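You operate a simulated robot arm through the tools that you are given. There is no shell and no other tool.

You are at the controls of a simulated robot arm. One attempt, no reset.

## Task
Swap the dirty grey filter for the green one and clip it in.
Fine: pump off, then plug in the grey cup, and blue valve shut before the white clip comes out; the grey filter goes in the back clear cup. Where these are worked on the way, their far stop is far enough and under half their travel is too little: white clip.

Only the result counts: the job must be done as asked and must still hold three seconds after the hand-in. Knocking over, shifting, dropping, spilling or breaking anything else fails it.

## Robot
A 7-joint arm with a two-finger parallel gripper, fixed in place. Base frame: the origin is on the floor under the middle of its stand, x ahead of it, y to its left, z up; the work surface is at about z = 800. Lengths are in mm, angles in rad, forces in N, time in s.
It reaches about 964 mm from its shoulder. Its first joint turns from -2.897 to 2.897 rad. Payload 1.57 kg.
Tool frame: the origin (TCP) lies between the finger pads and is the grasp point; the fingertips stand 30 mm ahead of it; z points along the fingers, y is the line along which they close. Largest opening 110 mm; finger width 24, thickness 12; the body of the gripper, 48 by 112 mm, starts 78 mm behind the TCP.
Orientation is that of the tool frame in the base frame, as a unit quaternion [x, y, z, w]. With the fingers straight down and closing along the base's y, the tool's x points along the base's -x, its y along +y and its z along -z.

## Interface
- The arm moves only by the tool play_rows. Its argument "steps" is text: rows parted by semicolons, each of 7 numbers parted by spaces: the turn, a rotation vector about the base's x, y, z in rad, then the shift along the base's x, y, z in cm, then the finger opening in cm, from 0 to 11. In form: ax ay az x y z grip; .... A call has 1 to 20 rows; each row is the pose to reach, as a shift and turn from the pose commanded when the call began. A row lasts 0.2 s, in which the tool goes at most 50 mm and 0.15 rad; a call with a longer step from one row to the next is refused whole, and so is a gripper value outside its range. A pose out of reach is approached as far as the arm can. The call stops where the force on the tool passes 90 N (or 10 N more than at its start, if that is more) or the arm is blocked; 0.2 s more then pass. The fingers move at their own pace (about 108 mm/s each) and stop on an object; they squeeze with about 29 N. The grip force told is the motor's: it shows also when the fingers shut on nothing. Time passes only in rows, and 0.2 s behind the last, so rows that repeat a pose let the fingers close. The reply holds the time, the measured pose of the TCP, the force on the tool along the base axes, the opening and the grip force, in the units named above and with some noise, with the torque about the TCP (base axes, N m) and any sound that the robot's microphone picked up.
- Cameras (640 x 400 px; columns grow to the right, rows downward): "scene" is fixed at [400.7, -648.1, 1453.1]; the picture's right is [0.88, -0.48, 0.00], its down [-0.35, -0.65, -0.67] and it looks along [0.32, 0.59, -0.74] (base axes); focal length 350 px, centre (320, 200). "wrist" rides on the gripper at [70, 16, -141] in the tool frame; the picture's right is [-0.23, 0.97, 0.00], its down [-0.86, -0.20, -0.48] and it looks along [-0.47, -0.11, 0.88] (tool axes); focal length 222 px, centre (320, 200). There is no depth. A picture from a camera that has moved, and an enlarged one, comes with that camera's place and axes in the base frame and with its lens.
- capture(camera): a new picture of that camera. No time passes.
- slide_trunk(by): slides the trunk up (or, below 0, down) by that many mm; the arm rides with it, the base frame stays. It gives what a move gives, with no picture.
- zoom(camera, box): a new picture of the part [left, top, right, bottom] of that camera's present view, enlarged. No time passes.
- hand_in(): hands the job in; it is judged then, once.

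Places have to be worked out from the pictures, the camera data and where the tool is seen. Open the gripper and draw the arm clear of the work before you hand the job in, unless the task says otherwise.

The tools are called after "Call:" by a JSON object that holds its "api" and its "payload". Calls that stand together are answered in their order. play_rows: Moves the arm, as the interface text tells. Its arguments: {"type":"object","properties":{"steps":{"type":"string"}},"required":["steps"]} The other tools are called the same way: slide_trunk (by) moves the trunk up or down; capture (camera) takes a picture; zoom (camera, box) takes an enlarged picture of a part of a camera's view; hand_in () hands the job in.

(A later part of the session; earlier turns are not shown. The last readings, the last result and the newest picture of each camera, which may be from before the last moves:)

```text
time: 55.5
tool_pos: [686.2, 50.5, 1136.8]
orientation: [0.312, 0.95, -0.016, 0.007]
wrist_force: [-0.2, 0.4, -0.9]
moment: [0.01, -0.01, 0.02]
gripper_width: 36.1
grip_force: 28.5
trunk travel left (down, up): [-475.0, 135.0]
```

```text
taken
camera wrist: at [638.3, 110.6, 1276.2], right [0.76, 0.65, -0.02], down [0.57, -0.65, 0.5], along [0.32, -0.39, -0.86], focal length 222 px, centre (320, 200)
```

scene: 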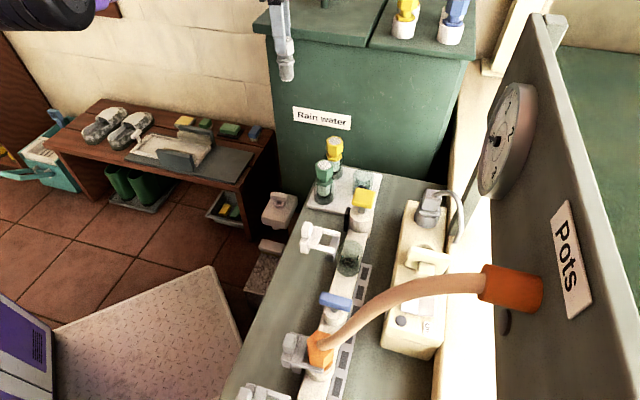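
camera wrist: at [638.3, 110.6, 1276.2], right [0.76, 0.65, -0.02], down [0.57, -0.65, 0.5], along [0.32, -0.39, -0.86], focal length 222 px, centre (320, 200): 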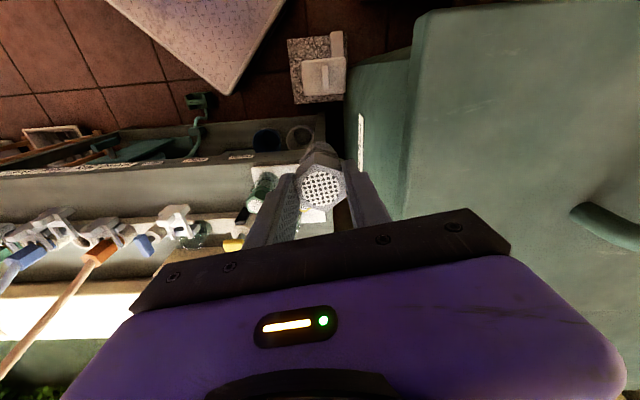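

It is steady. I bring it away from the tank toward n=600, s=300 in even steps at this height, restoring the bench-aligned orientation on the way.

Call:
{"api": "play_rows", "payload": {"steps": "0.015 0 -0.08 -0.83 -4.36 0 2.8; 0.03 0 -0.153 -1.65 -8.72 0 2.8; 0.03 0 -0.153 -2.48 -13.09 0 2.8; 0.03 0 -0.153 -3.31 -17.45 0 2.8; 0.03 0 -0.153 -4.14 -21.8 0 2.8; 0.03 0 -0.153 -4.96 -26.2 0 2.8; 0.03 0 -0.153 -4.96 -26.2 0 2.8"}}

Call:
{"api": "capture", "payload": {"camera": "scene"}}

Call:
{"api": "capture", "payload": {"camera": "wrist"}}

```text
time: 57.1
tool_pos: [634.7, -215.4, 1138.4]
orientation: [0.384, 0.923, -0.002, 0.001]
wrist_force: [0.5, 0.3, 0.0]
moment: [0.02, -0.01, -0.01]
gripper_width: 36.3
grip_force: 29.3
trunk travel left (down, up): [-475.0, 135.0]
```

```text
taken
```

scene: 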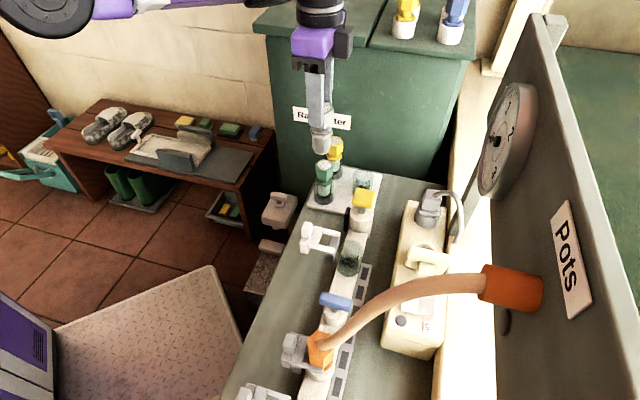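

```text
taken
camera wrist: at [597.3, -152.6, 1279.7], right [0.85, 0.53, 0.0], down [0.46, -0.74, 0.48], along [0.25, -0.41, -0.88], focal length 222 px, centre (320, 200)
```

wrist: 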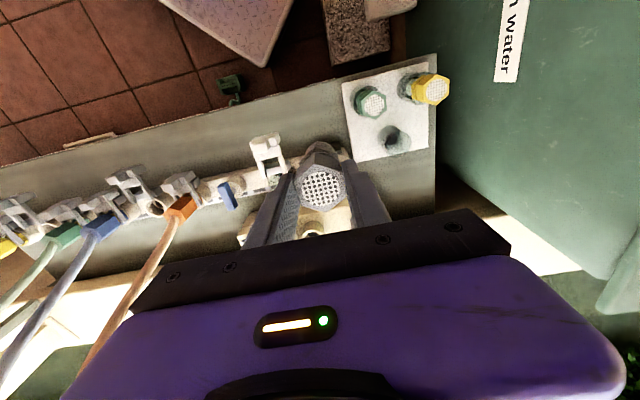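

Everything on the bench looks as before, and the green filter's position checks out in the base frame. I look at the arm's shape at the top of the scene, since the elbow near the tank lid seems to have caused the trouble.

Call:
{"api": "zoom", "payload": {"camera": "scene", "box": [0, 0, 400, 200]}}

Call:
{"api": "zoom", "payload": {"camera": "scene", "box": [230, 0, 490, 130]}}

```text
1.60 times, centred on (200, 100) of scene
camera zoom: at [400.7, -648.1, 1453.1], right [0.88, -0.48, 0.0], down [-0.35, -0.65, -0.67], along [0.32, 0.59, -0.74], focal length 560 px, centre (512, 360)
```

zoom: 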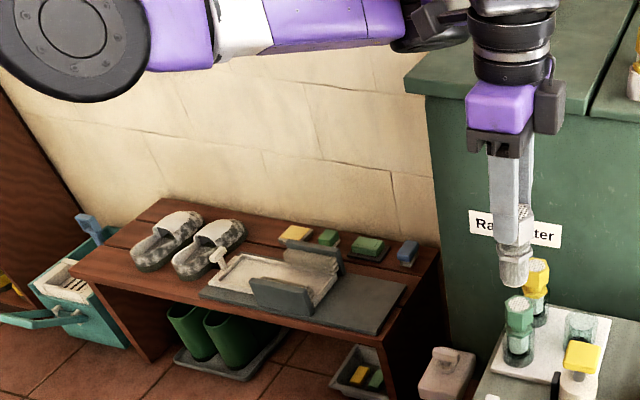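

```text
2.46 times, centred on (360, 65) of scene
camera zoom: at [400.7, -648.1, 1453.1], right [0.88, -0.48, 0.0], down [-0.35, -0.65, -0.67], along [0.32, 0.59, -0.74], focal length 862 px, centre (222, 532)
```

zoom: 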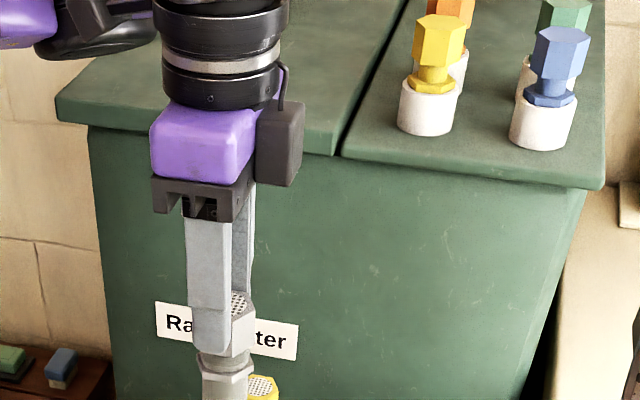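

The fixed shoulder shows at the upper left, and with a vertical tool at s≈430 the elbow bulges left into the tank lid's corner. Earlier tilted poses kept the elbow down and clear, so I put the grey filter back in its port, regrasp it with the tool tilted, and go again.

Call:
{"api": "play_rows", "payload": {"steps": "0 0 0 -0.14 -3.26 -1 2.8; 0 0 0 -0.28 -6.5 -3 2.8; 0 0 0 -0.41 -9.8 -6 2.8; 0 0 0 -0.55 -13.05 -8.8 2.8; 0 0 0 -0.55 -13.05 -8.8 2.8"}}

Call:
{"api": "capture", "payload": {"camera": "wrist"}}

Call:
{"api": "capture", "payload": {"camera": "scene"}}

```text
time: 58.3
tool_pos: [631.9, -342.4, 1049.2]
orientation: [0.384, 0.923, 0.0, 0.001]
wrist_force: [0.1, -0.8, -0.5]
moment: [-0.02, -0.02, 0.0]
gripper_width: 36.5
grip_force: 28.8
trunk travel left (down, up): [-475.0, 135.0]
```

```text
taken
camera wrist: at [592.5, -280.0, 1189.5], right [0.85, 0.53, 0.0], down [0.46, -0.74, 0.48], along [0.25, -0.41, -0.88], focal length 222 px, centre (320, 200)
```

wrist: 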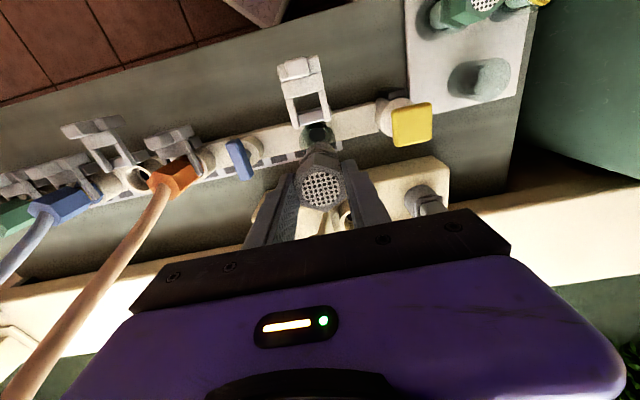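

```text
taken
```

scene: 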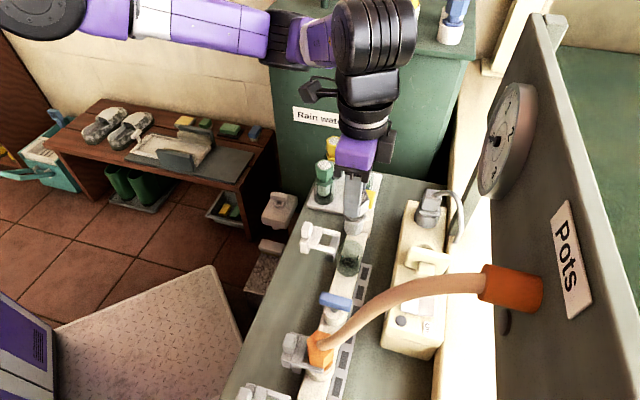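

The TCP is at n=688.9, s=204.7. I correct to the original grasp line n=689.5, s=200.3 and lower to just above the port for a check.

Call:
{"api": "play_rows", "payload": {"steps": "0 0 0 -0.27 -0.35 -1.5 2.8; 0 0 0 -0.27 -0.35 -3 2.8; 0 0 0 -0.27 -0.35 -3 2.8"}}

Call:
{"api": "zoom", "payload": {"camera": "wrist", "box": [270, 80, 370, 220]}}

Call:
{"api": "zoom", "payload": {"camera": "scene", "box": [310, 190, 390, 280]}}

```text
time: 59.1
tool_pos: [628.8, -346.0, 1018.7]
orientation: [0.384, 0.923, -0.002, 0.001]
wrist_force: [-0.3, 0.3, -0.4]
moment: [0.0, 0.01, -0.02]
gripper_width: 36.5
grip_force: 28.8
trunk travel left (down, up): [-475.0, 135.0]
```

```text
2.86 times, centred on (320, 150) of wrist
camera zoom: at [590.0, -283.4, 1159.3], right [0.85, 0.53, 0.0], down [0.46, -0.74, 0.48], along [0.25, -0.41, -0.88], focal length 635 px, centre (320, 343)
```

zoom: 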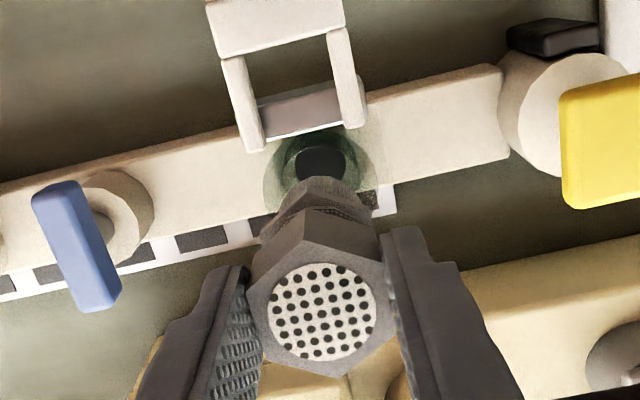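

```text
4.44 times, centred on (350, 235) of scene
camera zoom: at [400.7, -648.1, 1453.1], right [0.88, -0.48, 0.0], down [-0.35, -0.65, -0.67], along [0.32, 0.59, -0.74], focal length 1556 px, centre (187, 44)
```

zoom: 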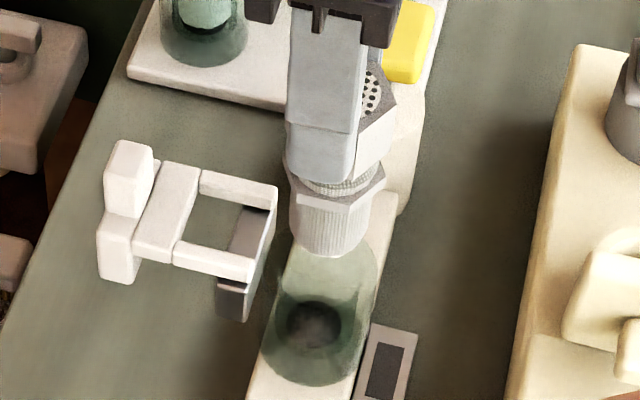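

It is aligned with the port at n=689.3, s=200. I lower the filter back in, watching the force.

Call:
{"api": "play_rows", "payload": {"steps": "0 0 0 0 0 -1.5 2.8; 0 0 0 0 0 -3 2.8; 0 0 0 0 0 -4.5 2.8; 0 0 0 0 0 -5.8 2.8; 0 0 0 0 0 -6.6 2.8"}}

Call:
{"api": "zoom", "payload": {"camera": "scene", "box": [310, 190, 390, 280]}}

```text
time: 60.3
tool_pos: [628.4, -344.9, 953.5]
orientation: [0.384, 0.923, -0.002, 0.001]
wrist_force: [0.5, -0.6, -0.6]
moment: [-0.03, -0.01, 0.0]
gripper_width: 36.5
grip_force: 29.0
trunk travel left (down, up): [-475.0, 135.0]
```

```text
4.44 times, centred on (350, 235) of scene
camera zoom: at [400.7, -648.1, 1453.1], right [0.88, -0.48, 0.0], down [-0.35, -0.65, -0.67], along [0.32, 0.59, -0.74], focal length 1556 px, centre (187, 44)
```

zoom: 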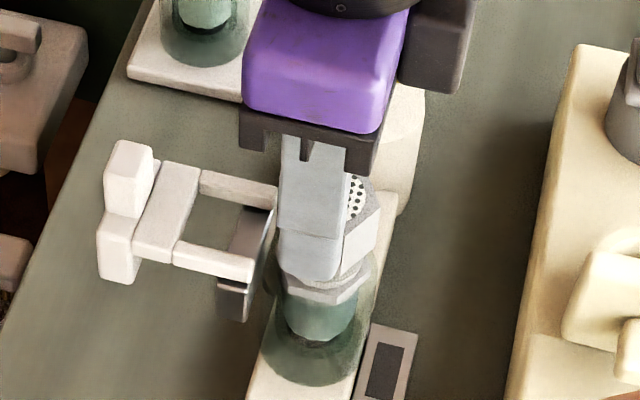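

The filter is going in smoothly with no force. I lower the last 7 mm until it seats.

Call:
{"api": "play_rows", "payload": {"steps": "0 0 0 0 0 -0.3 2.8; 0 0 0 0 0 -0.6 2.8; 0 0 0 0 0 -0.8 2.8; 0 0 0 0 0 -0.8 2.8"}}

```text
time: 61.3
tool_pos: [627.7, -343.5, 945.4]
orientation: [0.383, 0.924, -0.001, 0.004]
wrist_force: [3.7, -4.7, 18.2]
moment: [-0.11, -0.51, -0.05]
gripper_width: 36.5
grip_force: 28.7
trunk travel left (down, up): [-475.0, 135.0]
```

It is seated, with 18 N at TCP z≈945. I ease off, open and rise clear, leaving the filter in the port for the regrasp.

Call:
{"api": "play_rows", "payload": {"steps": "0 0 0 0 0 0.15 2.8; 0 0 0 0 0 0.15 5.4; 0 0 0 0 0 0.15 5.4; 0 0 0 0 0 3.5 5.4; 0 0 0 0 0 7.5 5.4"}}

Call:
{"api": "zoom", "payload": {"camera": "wrist", "box": [240, 80, 400, 220]}}

Call:
{"api": "zoom", "payload": {"camera": "scene", "box": [310, 190, 390, 280]}}

```text
time: 62.5
tool_pos: [627.8, -343.3, 1020.5]
orientation: [0.383, 0.924, -0.002, 0.0]
wrist_force: [-0.5, -0.5, 0.3]
moment: [0.0, 0.02, 0.0]
gripper_width: 54.1
grip_force: 0.0
trunk travel left (down, up): [-475.0, 135.0]
```

```text
2.86 times, centred on (320, 150) of wrist
camera zoom: at [589.9, -281.4, 1160.7], right [0.85, 0.53, 0.0], down [0.46, -0.75, 0.48], along [0.25, -0.41, -0.88], focal length 635 px, centre (320, 343)
```

zoom: 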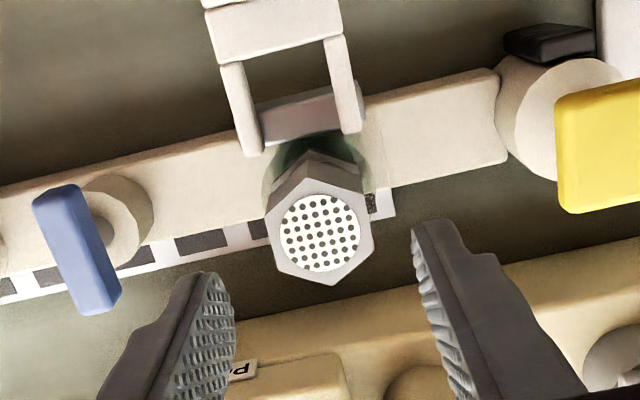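

```text
4.44 times, centred on (350, 235) of scene
camera zoom: at [400.7, -648.1, 1453.1], right [0.88, -0.48, 0.0], down [-0.35, -0.65, -0.67], along [0.32, 0.59, -0.74], focal length 1556 px, centre (187, 44)
```

zoom: 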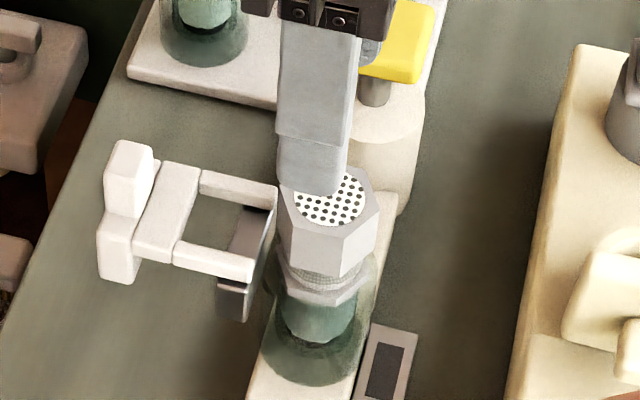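

The filter stands back upright in its port. Before regrasping I do an empty dry run: tilt the tool 0.5 rad outward, rise, and move half way toward the tray while watching where the elbow goes.

Call:
{"api": "play_rows", "payload": {"steps": "-0.0884 -0.0884 0 0 0 2 5.4; -0.1768 -0.1768 0 0 0 4 5.4; -0.265 -0.265 0 0 0 6 5.4; -0.3536 -0.3536 0 0 0 6.5 5.4; -0.3536 -0.3536 0 2.3 3 6.5 5.4; -0.3536 -0.3536 0 4.7 6 6.5 5.4; -0.3536 -0.3536 0 7.1 9.1 6.5 5.4; -0.3536 -0.3536 0 7.1 9.1 6.5 5.4"}}

Call:
{"api": "capture", "payload": {"camera": "scene"}}

```text
time: 64.3
tool_pos: [700.8, -252.8, 1086.3]
orientation: [0.372, 0.894, -0.096, 0.23]
wrist_force: [0.9, -0.5, 0.8]
moment: [0.03, -0.01, 0.0]
gripper_width: 53.6
grip_force: 0.0
trunk travel left (down, up): [-475.0, 135.0]
```

```text
taken
```

scene: 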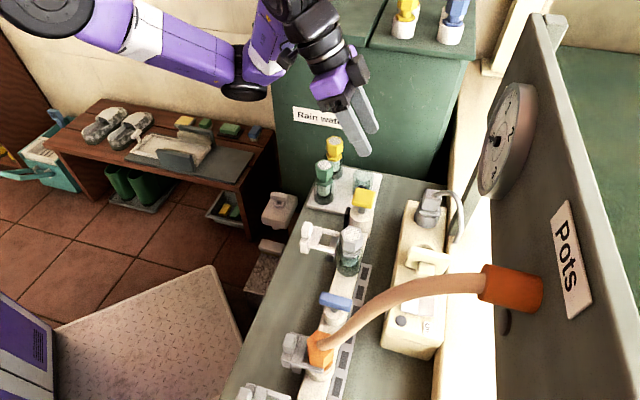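

The elbow sits lower now, with some margin to the tank. I increase the tilt to 0.7 rad, which earlier kept the elbow well down, and look again.

Call:
{"api": "play_rows", "payload": {"steps": "-0.0707 -0.0707 0 0 0 0 5.4; -0.1414 -0.1414 0 0 0 0 5.4; -0.1414 -0.1414 0 1.4 1.8 0 5.4; -0.1414 -0.1414 0 2.8 3.6 0 5.4; -0.1414 -0.1414 0 2.8 3.6 0 5.4"}}

Call:
{"api": "capture", "payload": {"camera": "scene"}}

```text
time: 65.5
tool_pos: [727.7, -217.6, 1085.1]
orientation: [0.361, 0.867, -0.132, 0.318]
wrist_force: [0.8, -0.7, 0.4]
moment: [0.01, 0.0, -0.02]
gripper_width: 54.0
grip_force: 0.0
trunk travel left (down, up): [-475.0, 135.0]
```

```text
taken
```

scene: 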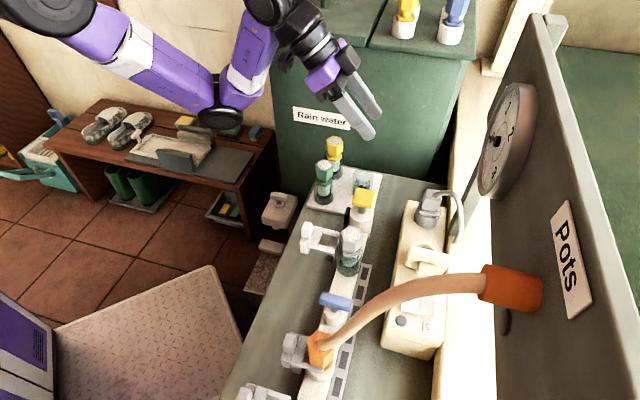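

The elbow has moved away from the tank, down and left in the picture. I continue to s≈430 at this height and check again.

Call:
{"api": "play_rows", "payload": {"steps": "0 0 0 1.5 1.9 0 5.4; 0 0 0 3 3.8 0 5.4; 0 0 0 4.3 5.44 0 5.4; 0 0 0 4.3 5.44 0 5.4"}}

Call:
{"api": "capture", "payload": {"camera": "scene"}}

Call:
{"api": "capture", "payload": {"camera": "wrist"}}

```text
time: 66.5
tool_pos: [770.3, -165.5, 1083.2]
orientation: [0.36, 0.867, -0.132, 0.318]
wrist_force: [-0.3, 0.8, 0.1]
moment: [0.01, 0.01, 0.0]
gripper_width: 54.0
grip_force: 0.0
trunk travel left (down, up): [-475.0, 135.0]
```

```text
taken
```

scene: 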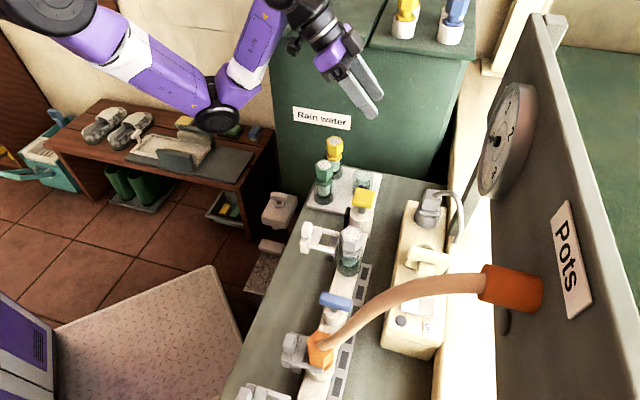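

```text
taken
camera wrist: at [679.5, -50.4, 1145.8], right [0.81, 0.56, 0.15], down [0.1, -0.38, 0.92], along [0.57, -0.73, -0.37], focal length 222 px, centre (320, 200)
```

wrist: 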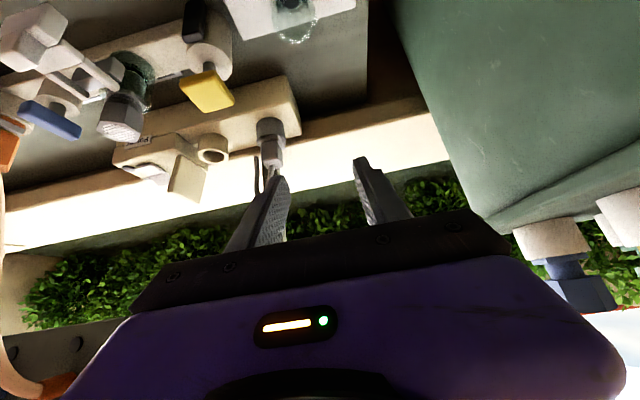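

With the 0.7 rad tilt at s≈428 the elbow stays far from the tank, so the tilted grasp works. I go back to a stand-off in front of the grey filter, keeping this tilt.

Call:
{"api": "play_rows", "payload": {"steps": "0 0 0 -3.05 -2.3 0 5.4; 0 0 0 -6.1 -4.6 0 5.4; 0 0 0 -9.15 -6.95 0 5.4; 0 0 0 -12.2 -9.25 -1 5.4; 0 0 0 -15.2 -11.6 -2.5 5.4; 0 0 0 -18.27 -13.89 -5 5.4; 0 0 0 -18.27 -13.89 -8 5.4; 0 0 0 -18.27 -13.89 -8 5.4"}}

Call:
{"api": "capture", "payload": {"camera": "wrist"}}

Call:
{"api": "capture", "payload": {"camera": "scene"}}

```text
time: 68.3
tool_pos: [592.4, -304.0, 1002.0]
orientation: [0.36, 0.867, -0.132, 0.318]
wrist_force: [0.7, -0.8, -0.4]
moment: [-0.02, 0.01, 0.03]
gripper_width: 54.1
grip_force: 0.0
out of reach, approached as far as the arm can: row 4, 5, 6, 7, 8
trunk travel left (down, up): [-475.0, 135.0]
```

```text
taken
camera wrist: at [501.9, -190.8, 1064.6], right [0.81, 0.56, 0.15], down [0.1, -0.38, 0.92], along [0.57, -0.73, -0.37], focal length 222 px, centre (320, 200)
```

wrist: 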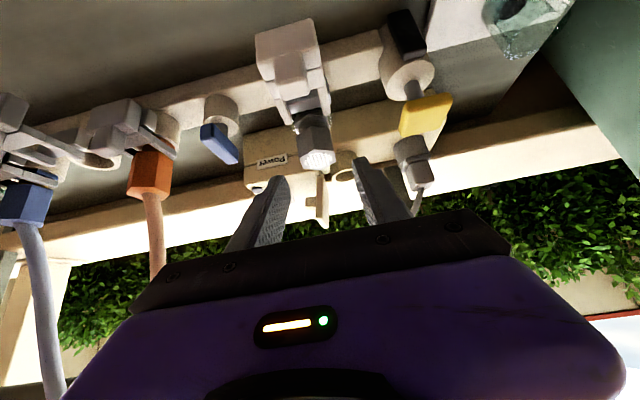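

```text
taken
```

scene: 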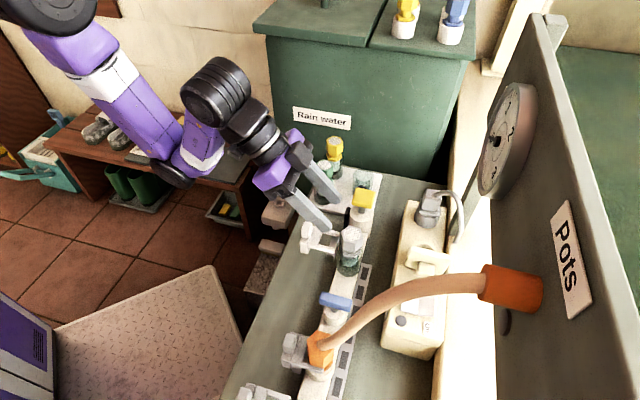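

The tool is within a few mm of the target, though the arm is folded close to its inner limit here. I zoom in to refine the filter's position before advancing.

Call:
{"api": "zoom", "payload": {"camera": "wrist", "box": [280, 100, 360, 190]}}

Call:
{"api": "zoom", "payload": {"camera": "scene", "box": [270, 170, 390, 280]}}

```text
4.44 times, centred on (320, 145) of wrist
camera zoom: at [501.9, -190.8, 1064.6], right [0.81, 0.56, 0.15], down [0.1, -0.38, 0.92], along [0.57, -0.73, -0.37], focal length 987 px, centre (320, 444)
```

zoom: 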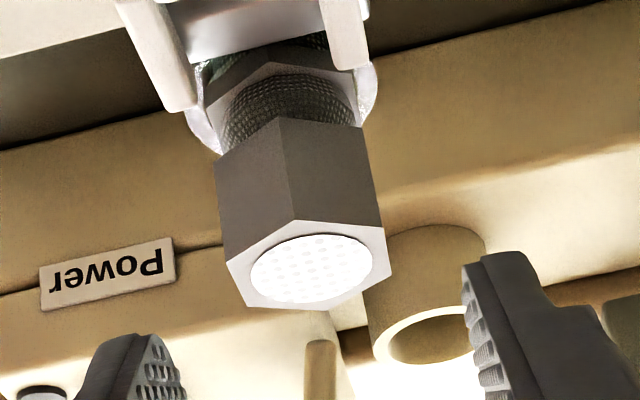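

```text
3.64 times, centred on (330, 225) of scene
camera zoom: at [400.7, -648.1, 1453.1], right [0.88, -0.48, 0.0], down [-0.35, -0.65, -0.67], along [0.32, 0.59, -0.74], focal length 1273 px, centre (284, 109)
```

zoom: 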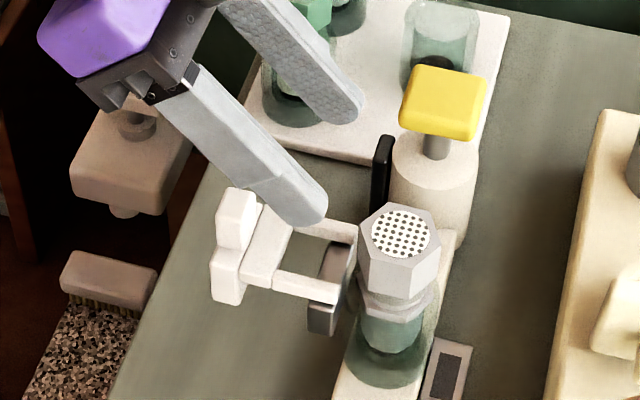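

The filter centre is at n≈687.5, s≈200.9. I advance to a point 40 mm back along the tool axis and check the measured pose.

Call:
{"api": "play_rows", "payload": {"steps": "0 0 0 0.7 -0.6 -1.5 5.4; 0 0 0 1.34 -1.24 -2.84 5.4; 0 0 0 1.34 -1.24 -2.84 5.4"}}

Call:
{"api": "zoom", "payload": {"camera": "wrist", "box": [240, 80, 400, 220]}}

```text
time: 69.1
tool_pos: [606.5, -318.8, 972.5]
orientation: [0.359, 0.867, -0.132, 0.319]
wrist_force: [-0.3, 0.1, -1.4]
moment: [-0.02, 0.0, 0.01]
gripper_width: 54.1
grip_force: 0.0
trunk travel left (down, up): [-475.0, 135.0]
```

```text
2.86 times, centred on (320, 150) of wrist
camera zoom: at [515.2, -204.4, 1035.5], right [0.81, 0.56, 0.15], down [0.1, -0.38, 0.92], along [0.57, -0.73, -0.37], focal length 635 px, centre (320, 343)
```

zoom: 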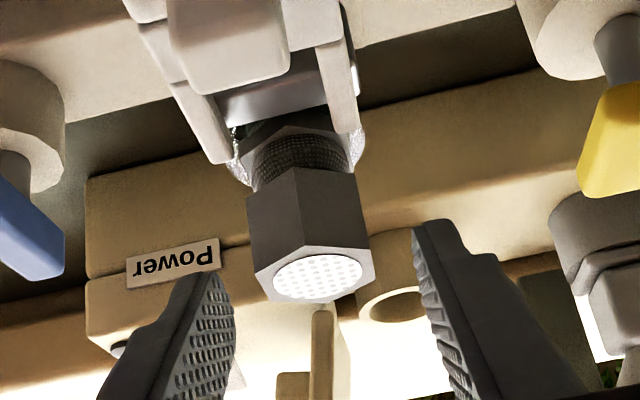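

The TCP is at n=654.3, s=203.4, z=972.5. I make the final advance to n=674.7, s=200.9, z=944 and check.

Call:
{"api": "play_rows", "payload": {"steps": "0 0 0 0.6 -0.85 -1.4 5.4; 0 0 0 1.27 -1.62 -2.85 5.4; 0 0 0 1.27 -1.62 -2.85 5.4"}}

Call:
{"api": "zoom", "payload": {"camera": "wrist", "box": [240, 80, 400, 220]}}

Call:
{"api": "zoom", "payload": {"camera": "scene", "box": [280, 190, 390, 280]}}

```text
time: 69.9
tool_pos: [618.4, -336.5, 944.3]
orientation: [0.36, 0.867, -0.133, 0.319]
wrist_force: [0.8, 0.1, 0.1]
moment: [0.01, -0.02, -0.04]
gripper_width: 54.0
grip_force: 0.0
trunk travel left (down, up): [-475.0, 135.0]
```

```text
2.86 times, centred on (320, 150) of wrist
camera zoom: at [527.3, -221.9, 1006.9], right [0.81, 0.56, 0.15], down [0.1, -0.38, 0.92], along [0.58, -0.73, -0.37], focal length 635 px, centre (320, 343)
```

zoom: 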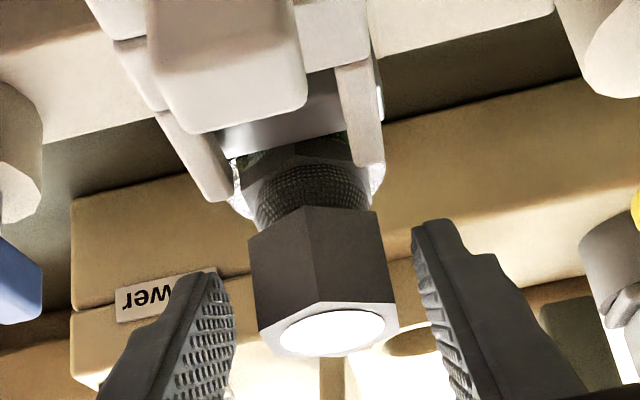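

```text
4.44 times, centred on (335, 235) of scene
camera zoom: at [400.7, -648.1, 1453.1], right [0.88, -0.48, 0.0], down [-0.35, -0.65, -0.67], along [0.32, 0.59, -0.74], focal length 1556 px, centre (253, 44)
```

zoom: 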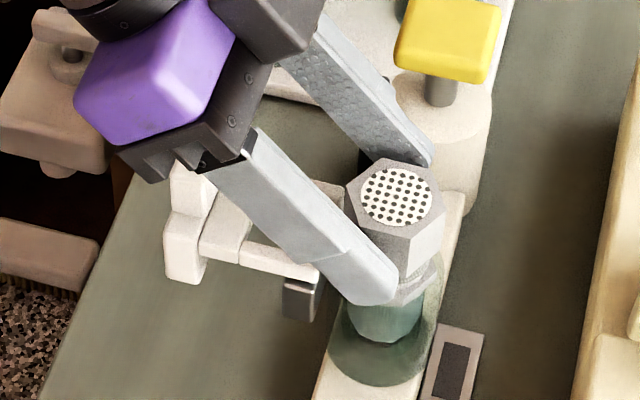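

The fingers straddle the hex head with no contact. I close the grip.

Call:
{"api": "play_rows", "payload": {"steps": "0 0 0 0.1 0.1 0 4.2; 0 0 0 0.1 0.1 0 2.8; 0 0 0 0.1 0.1 0 2.8; 0 0 0 0.1 0.1 0 2.8"}}

Call:
{"api": "zoom", "payload": {"camera": "wrist", "box": [240, 80, 400, 220]}}

```text
time: 70.9
tool_pos: [619.5, -335.9, 944.9]
orientation: [0.36, 0.867, -0.132, 0.318]
wrist_force: [-0.6, 0.1, 0.6]
moment: [0.03, 0.01, -0.02]
gripper_width: 36.4
grip_force: 28.9
trunk travel left (down, up): [-475.0, 135.0]
```

```text
2.86 times, centred on (320, 150) of wrist
camera zoom: at [528.0, -220.6, 1007.2], right [0.81, 0.56, 0.15], down [0.1, -0.38, 0.92], along [0.57, -0.73, -0.37], focal length 635 px, centre (320, 343)
```

zoom: 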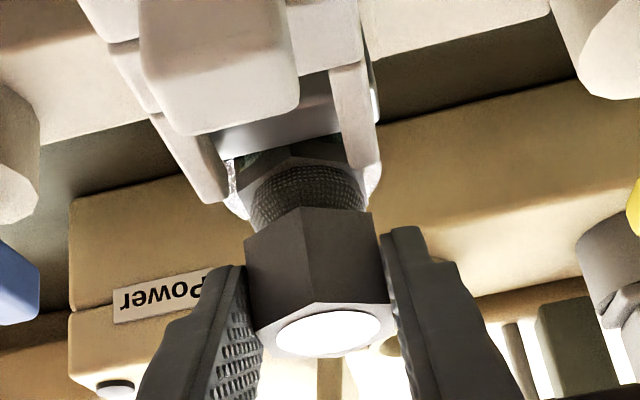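

The head is gripped at 36.4 mm. I lift the filter straight up out of the port.

Call:
{"api": "play_rows", "payload": {"steps": "0 0 0 0 0 0.5 2.8; 0 0 0 0 0 1.5 2.8; 0 0 0 0 0 3 2.8; 0 0 0 0 0 5 2.8; 0 0 0 0 0 8 2.8; 0 0 0 0 0 11.5 2.8; 0 0 0 0 0 14 2.8"}}

Call:
{"api": "capture", "payload": {"camera": "scene"}}

Call:
{"api": "capture", "payload": {"camera": "wrist"}}

```text
time: 72.5
tool_pos: [617.5, -334.4, 1086.0]
orientation: [0.361, 0.867, -0.133, 0.318]
wrist_force: [0.1, -0.5, -0.4]
moment: [0.02, 0.0, -0.02]
gripper_width: 36.5
grip_force: 28.5
trunk travel left (down, up): [-475.0, 135.0]
```

```text
taken
```

scene: 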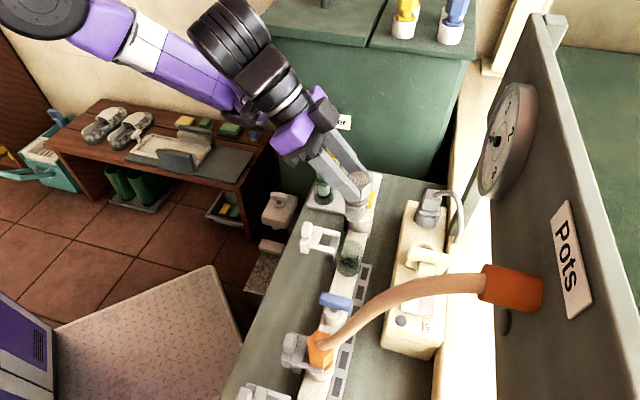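

```text
taken
camera wrist: at [527.7, -220.5, 1148.0], right [0.81, 0.56, 0.15], down [0.1, -0.38, 0.92], along [0.57, -0.73, -0.37], focal length 222 px, centre (320, 200)
```

wrist: 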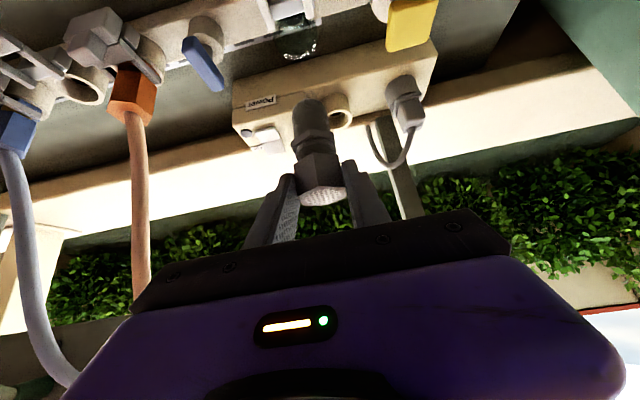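

The filter hangs vertical in the tilted gripper. I carry it at this height to over the empty cup in even steps.

Call:
{"api": "play_rows", "payload": {"steps": "0 0 0 2.5 2.9 0 2.8; 0 0 0 5 5.8 0 2.8; 0 0 0 7.5 8.7 0 2.8; 0 0 0 10 11.6 0 2.8; 0 0 0 12.5 14.5 0 2.8; 0 0 0 14.99 17.39 0 2.8; 0 0 0 14.99 17.39 0 2.8"}}

Call:
{"api": "capture", "payload": {"camera": "scene"}}

Call:
{"api": "capture", "payload": {"camera": "wrist"}}

```text
time: 74.1
tool_pos: [768.0, -161.9, 1084.6]
orientation: [0.359, 0.867, -0.132, 0.319]
wrist_force: [-0.2, 0.6, -0.6]
moment: [0.01, -0.01, 0.02]
gripper_width: 36.4
grip_force: 29.4
trunk travel left (down, up): [-475.0, 135.0]
```

```text
taken
```

scene: 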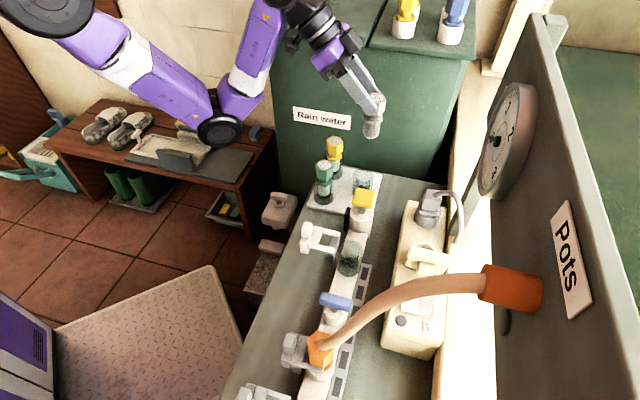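

```text
taken
camera wrist: at [677.4, -47.4, 1147.4], right [0.81, 0.56, 0.15], down [0.1, -0.38, 0.92], along [0.57, -0.73, -0.37], focal length 222 px, centre (320, 200)
```

wrist: 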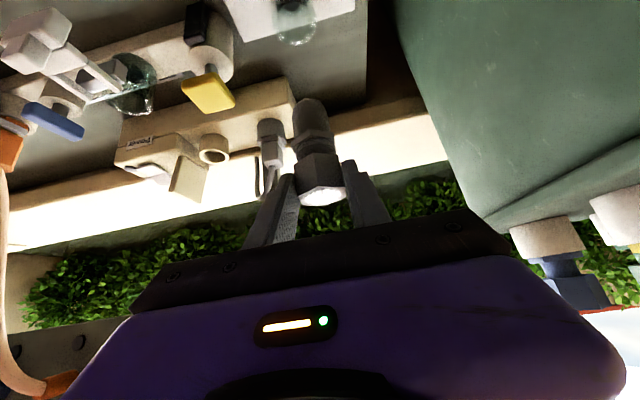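

The elbow stays low and well away from the tank. I lower toward the cup, stopping with the filter bottom just above the rim to check alignment.

Call:
{"api": "play_rows", "payload": {"steps": "0 0 0 -0.03 0.06 -3 2.8; 0 0 0 -0.06 0.13 -6 2.8; 0 0 0 -0.06 0.13 -8.4 2.8; 0 0 0 -0.06 0.13 -8.4 2.8"}}

Call:
{"api": "capture", "payload": {"camera": "scene"}}

Call:
{"api": "zoom", "payload": {"camera": "scene", "box": [320, 120, 400, 210]}}

Call:
{"api": "zoom", "payload": {"camera": "wrist", "box": [250, 0, 390, 130]}}

```text
time: 75.1
tool_pos: [767.6, -159.2, 999.5]
orientation: [0.36, 0.867, -0.133, 0.318]
wrist_force: [0.9, 0.5, -1.2]
moment: [-0.01, 0.01, 0.0]
gripper_width: 36.4
grip_force: 29.0
trunk travel left (down, up): [-475.0, 135.0]
```

```text
taken
```

scene: 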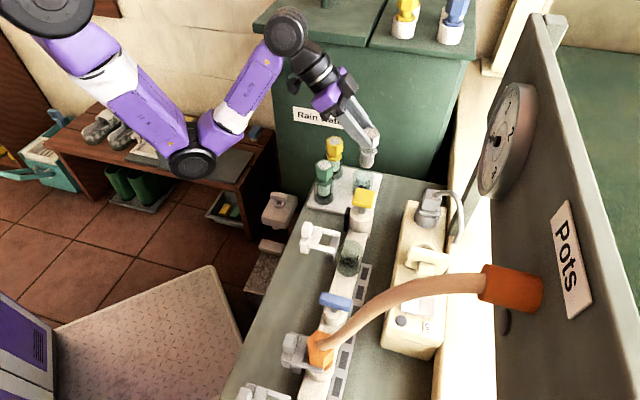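

```text
4.44 times, centred on (360, 165) of scene
camera zoom: at [400.7, -648.1, 1453.1], right [0.88, -0.48, 0.0], down [-0.35, -0.65, -0.67], along [0.32, 0.59, -0.74], focal length 1556 px, centre (142, 356)
```

zoom: 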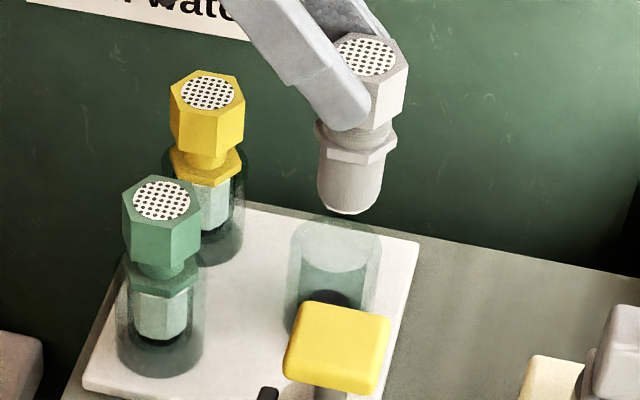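

```text
3.08 times, centred on (320, 65) of wrist
camera zoom: at [677.2, -45.0, 1061.9], right [0.81, 0.56, 0.15], down [0.1, -0.38, 0.92], along [0.57, -0.73, -0.37], focal length 684 px, centre (320, 615)
```

zoom: 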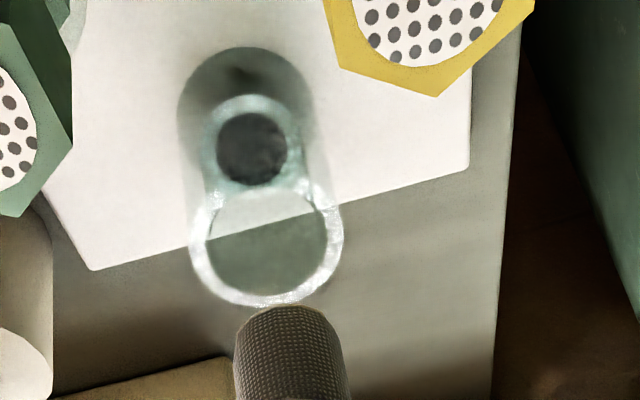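

The bore is about 38 mm and the filter body about 35 mm, so alignment matters. I take tighter zooms to measure the filter against the rim.

Call:
{"api": "zoom", "payload": {"camera": "scene", "box": [344, 150, 384, 200]}}

Call:
{"api": "zoom", "payload": {"camera": "wrist", "box": [280, 40, 350, 130]}}

```text
8.00 times, centred on (364, 175) of scene
camera zoom: at [400.7, -648.1, 1453.1], right [0.88, -0.48, 0.0], down [-0.35, -0.65, -0.67], along [0.32, 0.59, -0.74], focal length 2802 px, centre (-32, 400)
```

zoom: 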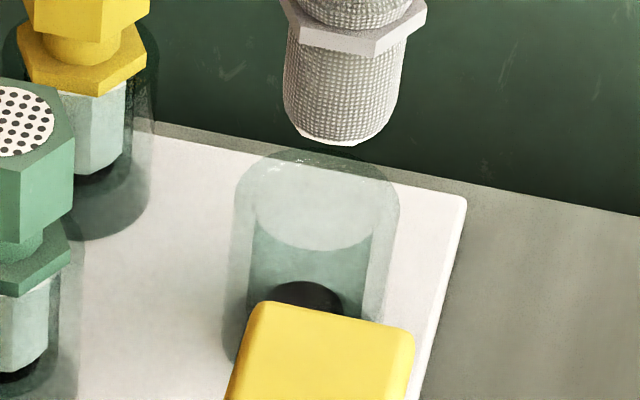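

```text
4.44 times, centred on (315, 85) of wrist
camera zoom: at [677.2, -45.0, 1061.9], right [0.81, 0.56, 0.15], down [0.1, -0.38, 0.92], along [0.57, -0.73, -0.37], focal length 987 px, centre (342, 711)
```

zoom: 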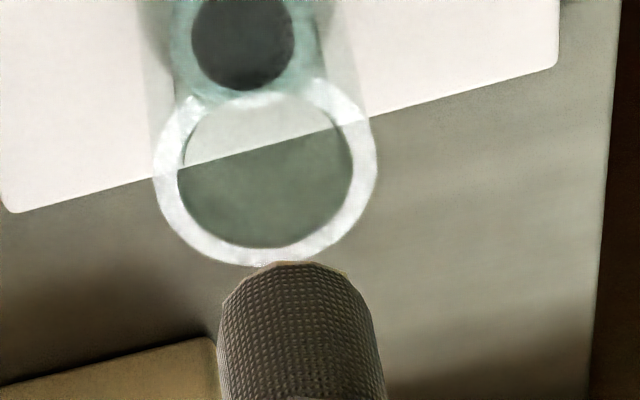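

By both views the filter sits about +1.8 mm in n and +1.2 mm in s from the bore axis. I correct that and lower until the bottom is just at the rim.

Call:
{"api": "play_rows", "payload": {"steps": "0 0 0 -0.22 0.03 0 2.8; 0 0 0 -0.22 0.03 -1.5 2.8; 0 0 0 -0.22 0.03 -3 2.8; 0 0 0 -0.22 0.03 -3.8 2.8; 0 0 0 -0.22 0.03 -3.8 2.8"}}

Call:
{"api": "zoom", "payload": {"camera": "scene", "box": [344, 150, 384, 200]}}

Call:
{"api": "zoom", "payload": {"camera": "wrist", "box": [280, 40, 350, 130]}}

```text
time: 76.3
tool_pos: [767.2, -158.3, 963.1]
orientation: [0.359, 0.867, -0.132, 0.319]
wrist_force: [-0.7, -0.2, 0.0]
moment: [-0.01, -0.04, -0.01]
gripper_width: 36.5
grip_force: 29.5
trunk travel left (down, up): [-475.0, 135.0]
```

```text
8.00 times, centred on (364, 175) of scene
camera zoom: at [400.7, -648.1, 1453.1], right [0.88, -0.48, 0.0], down [-0.35, -0.65, -0.67], along [0.32, 0.59, -0.74], focal length 2802 px, centre (-32, 400)
```

zoom: 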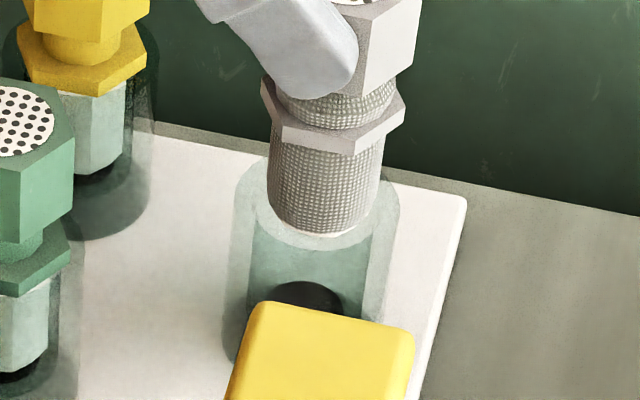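

```text
4.44 times, centred on (315, 85) of wrist
camera zoom: at [675.2, -44.7, 1025.8], right [0.81, 0.56, 0.15], down [0.1, -0.38, 0.92], along [0.58, -0.73, -0.37], focal length 987 px, centre (342, 711)
```

zoom: 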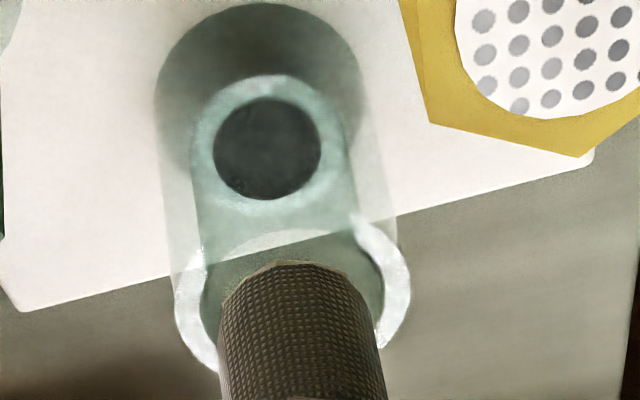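

The body looks centred on the bore now, within about 1 mm. I lower gently in small steps, watching for side force.

Call:
{"api": "play_rows", "payload": {"steps": "0 0 0 0 0 -0.4 2.8; 0 0 0 0 0 -0.8 2.8; 0 0 0 0 0 -1.2 2.8; 0 0 0 0 0 -1.2 2.8"}}

Call:
{"api": "zoom", "payload": {"camera": "scene", "box": [344, 150, 384, 200]}}

```text
time: 77.3
tool_pos: [766.6, -159.9, 950.6]
orientation: [0.36, 0.866, -0.133, 0.32]
wrist_force: [-0.2, -0.2, -1.0]
moment: [-0.03, -0.01, 0.03]
gripper_width: 36.4
grip_force: 29.1
trunk travel left (down, up): [-475.0, 135.0]
```

```text
8.00 times, centred on (364, 175) of scene
camera zoom: at [400.7, -648.1, 1453.1], right [0.88, -0.48, 0.0], down [-0.35, -0.65, -0.67], along [0.32, 0.59, -0.74], focal length 2802 px, centre (-32, 400)
```

zoom: 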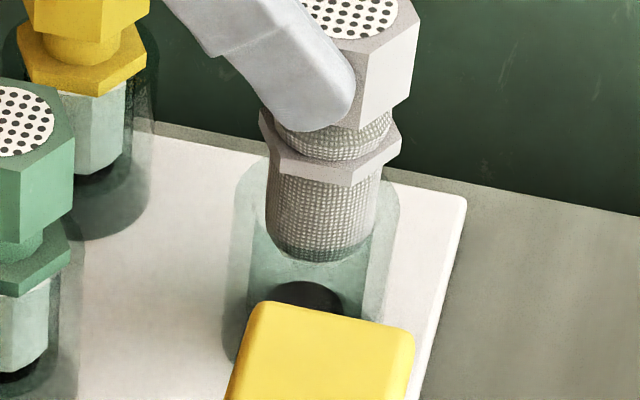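

It is entering the cup with no side force. I keep lowering in small steps.

Call:
{"api": "play_rows", "payload": {"steps": "0 0 0 0 0 -0.5 2.8; 0 0 0 0 0 -1 2.8; 0 0 0 0 0 -1.5 2.8; 0 0 0 0 0 -2 2.8; 0 0 0 0 0 -2 2.8"}}

Call:
{"api": "zoom", "payload": {"camera": "scene", "box": [344, 150, 384, 200]}}

Call:
{"api": "capture", "payload": {"camera": "scene"}}

```text
time: 78.5
tool_pos: [766.1, -158.2, 930.9]
orientation: [0.36, 0.867, -0.133, 0.318]
wrist_force: [-0.6, 0.7, 0.8]
moment: [-0.01, 0.0, -0.03]
gripper_width: 36.4
grip_force: 29.1
trunk travel left (down, up): [-475.0, 135.0]
```

```text
8.00 times, centred on (364, 175) of scene
camera zoom: at [400.7, -648.1, 1453.1], right [0.88, -0.48, 0.0], down [-0.35, -0.65, -0.67], along [0.32, 0.59, -0.74], focal length 2802 px, centre (-32, 400)
```

zoom: 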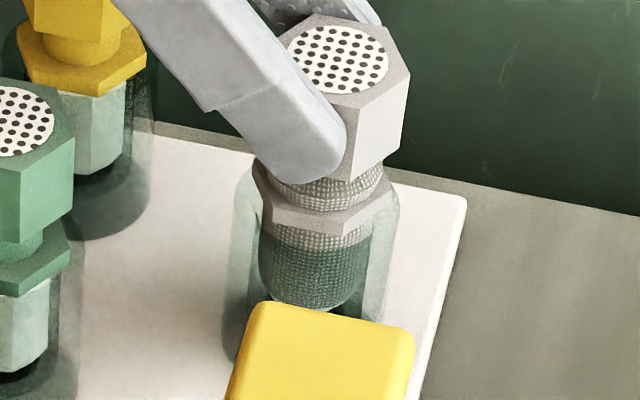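

```text
taken
```

scene: 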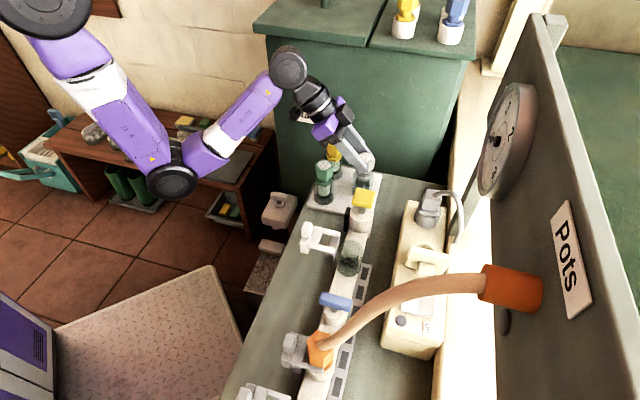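

The filter is nearly down in the cup, still without force. I lower the last part in small steps to feel the seat.

Call:
{"api": "play_rows", "payload": {"steps": "0 0 0 0 0 -0.4 2.8; 0 0 0 0 0 -0.8 2.8; 0 0 0 0 0 -1.0 2.8; 0 0 0 0 0 -1.0 2.8"}}

Call:
{"api": "zoom", "payload": {"camera": "scene", "box": [344, 150, 384, 200]}}

```text
time: 79.5
tool_pos: [765.4, -158.8, 923.1]
orientation: [0.36, 0.866, -0.132, 0.321]
wrist_force: [-2.4, -2.5, 21.9]
moment: [-0.38, 0.2, -0.08]
gripper_width: 36.6
grip_force: 28.6
trunk travel left (down, up): [-475.0, 135.0]
```

```text
8.00 times, centred on (364, 175) of scene
camera zoom: at [400.7, -648.1, 1453.1], right [0.88, -0.48, 0.0], down [-0.35, -0.65, -0.67], along [0.32, 0.59, -0.74], focal length 2802 px, centre (-32, 400)
```

zoom: 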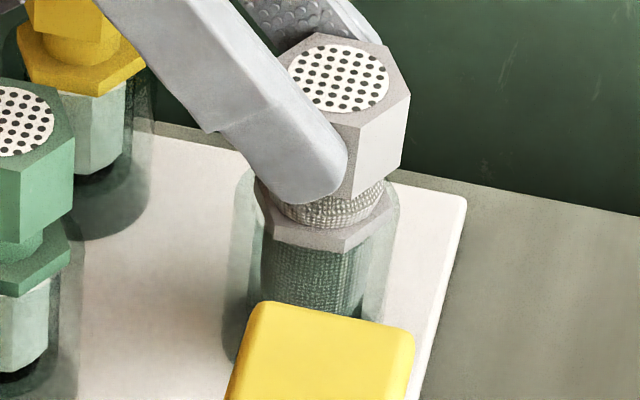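

The 22 N at TCP z≈923 puts the head top near 920, matching the other filters in the tray, so the grey filter is seated. I relax, open, and back out along the tool axis, then upward.

Call:
{"api": "play_rows", "payload": {"steps": "0 0 0 0 0 0.2 2.8; 0 0 0 0 0 0.2 5.2; 0 0 0 0 0 0.2 5.2; 0 0 0 -1 1 1.9 5.2; 0 0 0 -2 2 3.6 5.2; 0 0 0 -3 3 6 5.2; 0 0 0 -3 3 10 5.2"}}

Call:
{"api": "zoom", "payload": {"camera": "scene", "box": [300, 110, 400, 220]}}

Call:
{"api": "capture", "payload": {"camera": "wrist"}}

Call:
{"api": "capture", "payload": {"camera": "scene"}}

```text
time: 81.1
tool_pos: [736.9, -129.1, 1020.7]
orientation: [0.36, 0.867, -0.133, 0.318]
wrist_force: [-0.9, -0.3, -0.1]
moment: [-0.01, 0.04, 0.01]
gripper_width: 52.2
grip_force: 0.2
trunk travel left (down, up): [-475.0, 135.0]
```

```text
3.64 times, centred on (350, 165) of scene
camera zoom: at [400.7, -648.1, 1453.1], right [0.88, -0.48, 0.0], down [-0.35, -0.65, -0.67], along [0.32, 0.59, -0.74], focal length 1273 px, centre (211, 327)
```

zoom: 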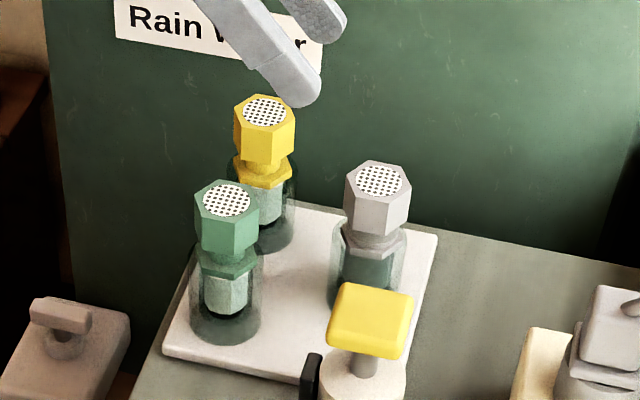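

```text
taken
camera wrist: at [645.2, -13.6, 1083.9], right [0.81, 0.56, 0.15], down [0.1, -0.38, 0.92], along [0.57, -0.73, -0.37], focal length 222 px, centre (320, 200)
```

wrist: 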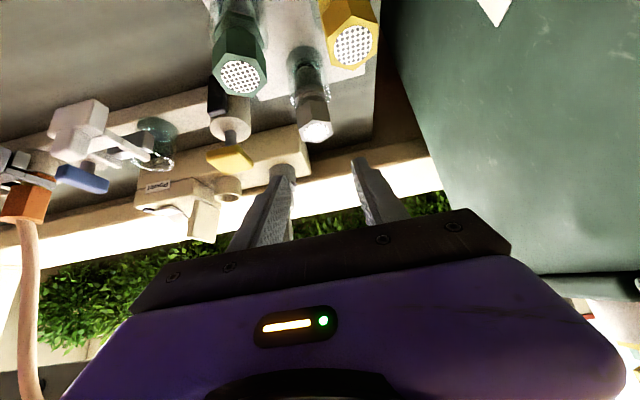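

```text
taken
```

scene: 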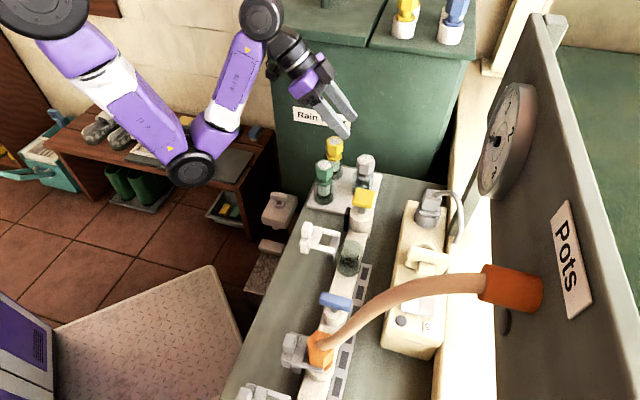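

The grey filter now stands in the back clear cup like the others. Next is the green filter: I rise a little, reduce the tilt to 0.35 rad and move over it, checking the elbow.

Call:
{"api": "play_rows", "payload": {"steps": "0.08 0.08 0 -1.4 -0.2 3 5.2; 0.165 0.165 0 -2.8 -0.4 5 5.2; 0.2475 0.2475 0 -4.2 -0.55 5 5.2; 0.2475 0.2475 0 -5.49 -0.71 5 5.2; 0.2475 0.2475 0 -5.49 -0.71 5 5.2"}}

Call:
{"api": "capture", "payload": {"camera": "scene"}}

Call:
{"api": "capture", "payload": {"camera": "wrist"}}

```text
time: 82.3
tool_pos: [679.6, -137.5, 1072.1]
orientation: [0.378, 0.909, -0.067, 0.162]
wrist_force: [-0.1, -0.6, 0.1]
moment: [0.01, 0.0, 0.04]
gripper_width: 51.9
grip_force: 0.1
trunk travel left (down, up): [-475.0, 135.0]
```

```text
taken
```

scene: 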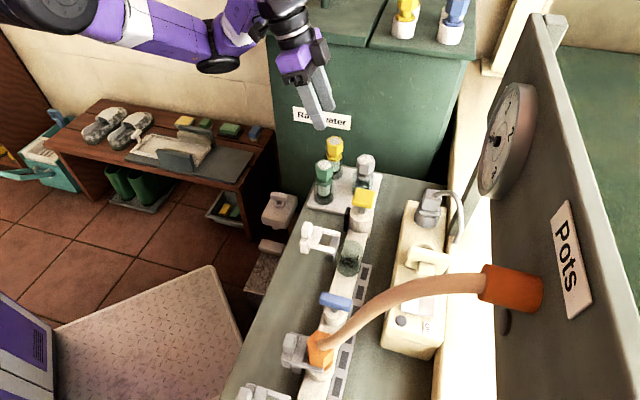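

```text
taken
camera wrist: at [610.9, -44.0, 1180.3], right [0.84, 0.54, 0.08], down [0.31, -0.59, 0.74], along [0.45, -0.6, -0.66], focal length 222 px, centre (320, 200)
```

wrist: 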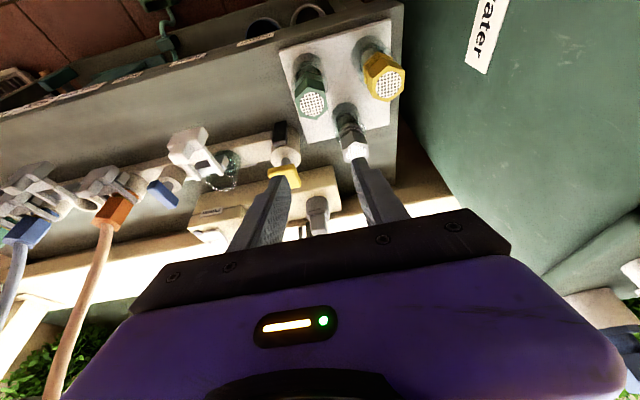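

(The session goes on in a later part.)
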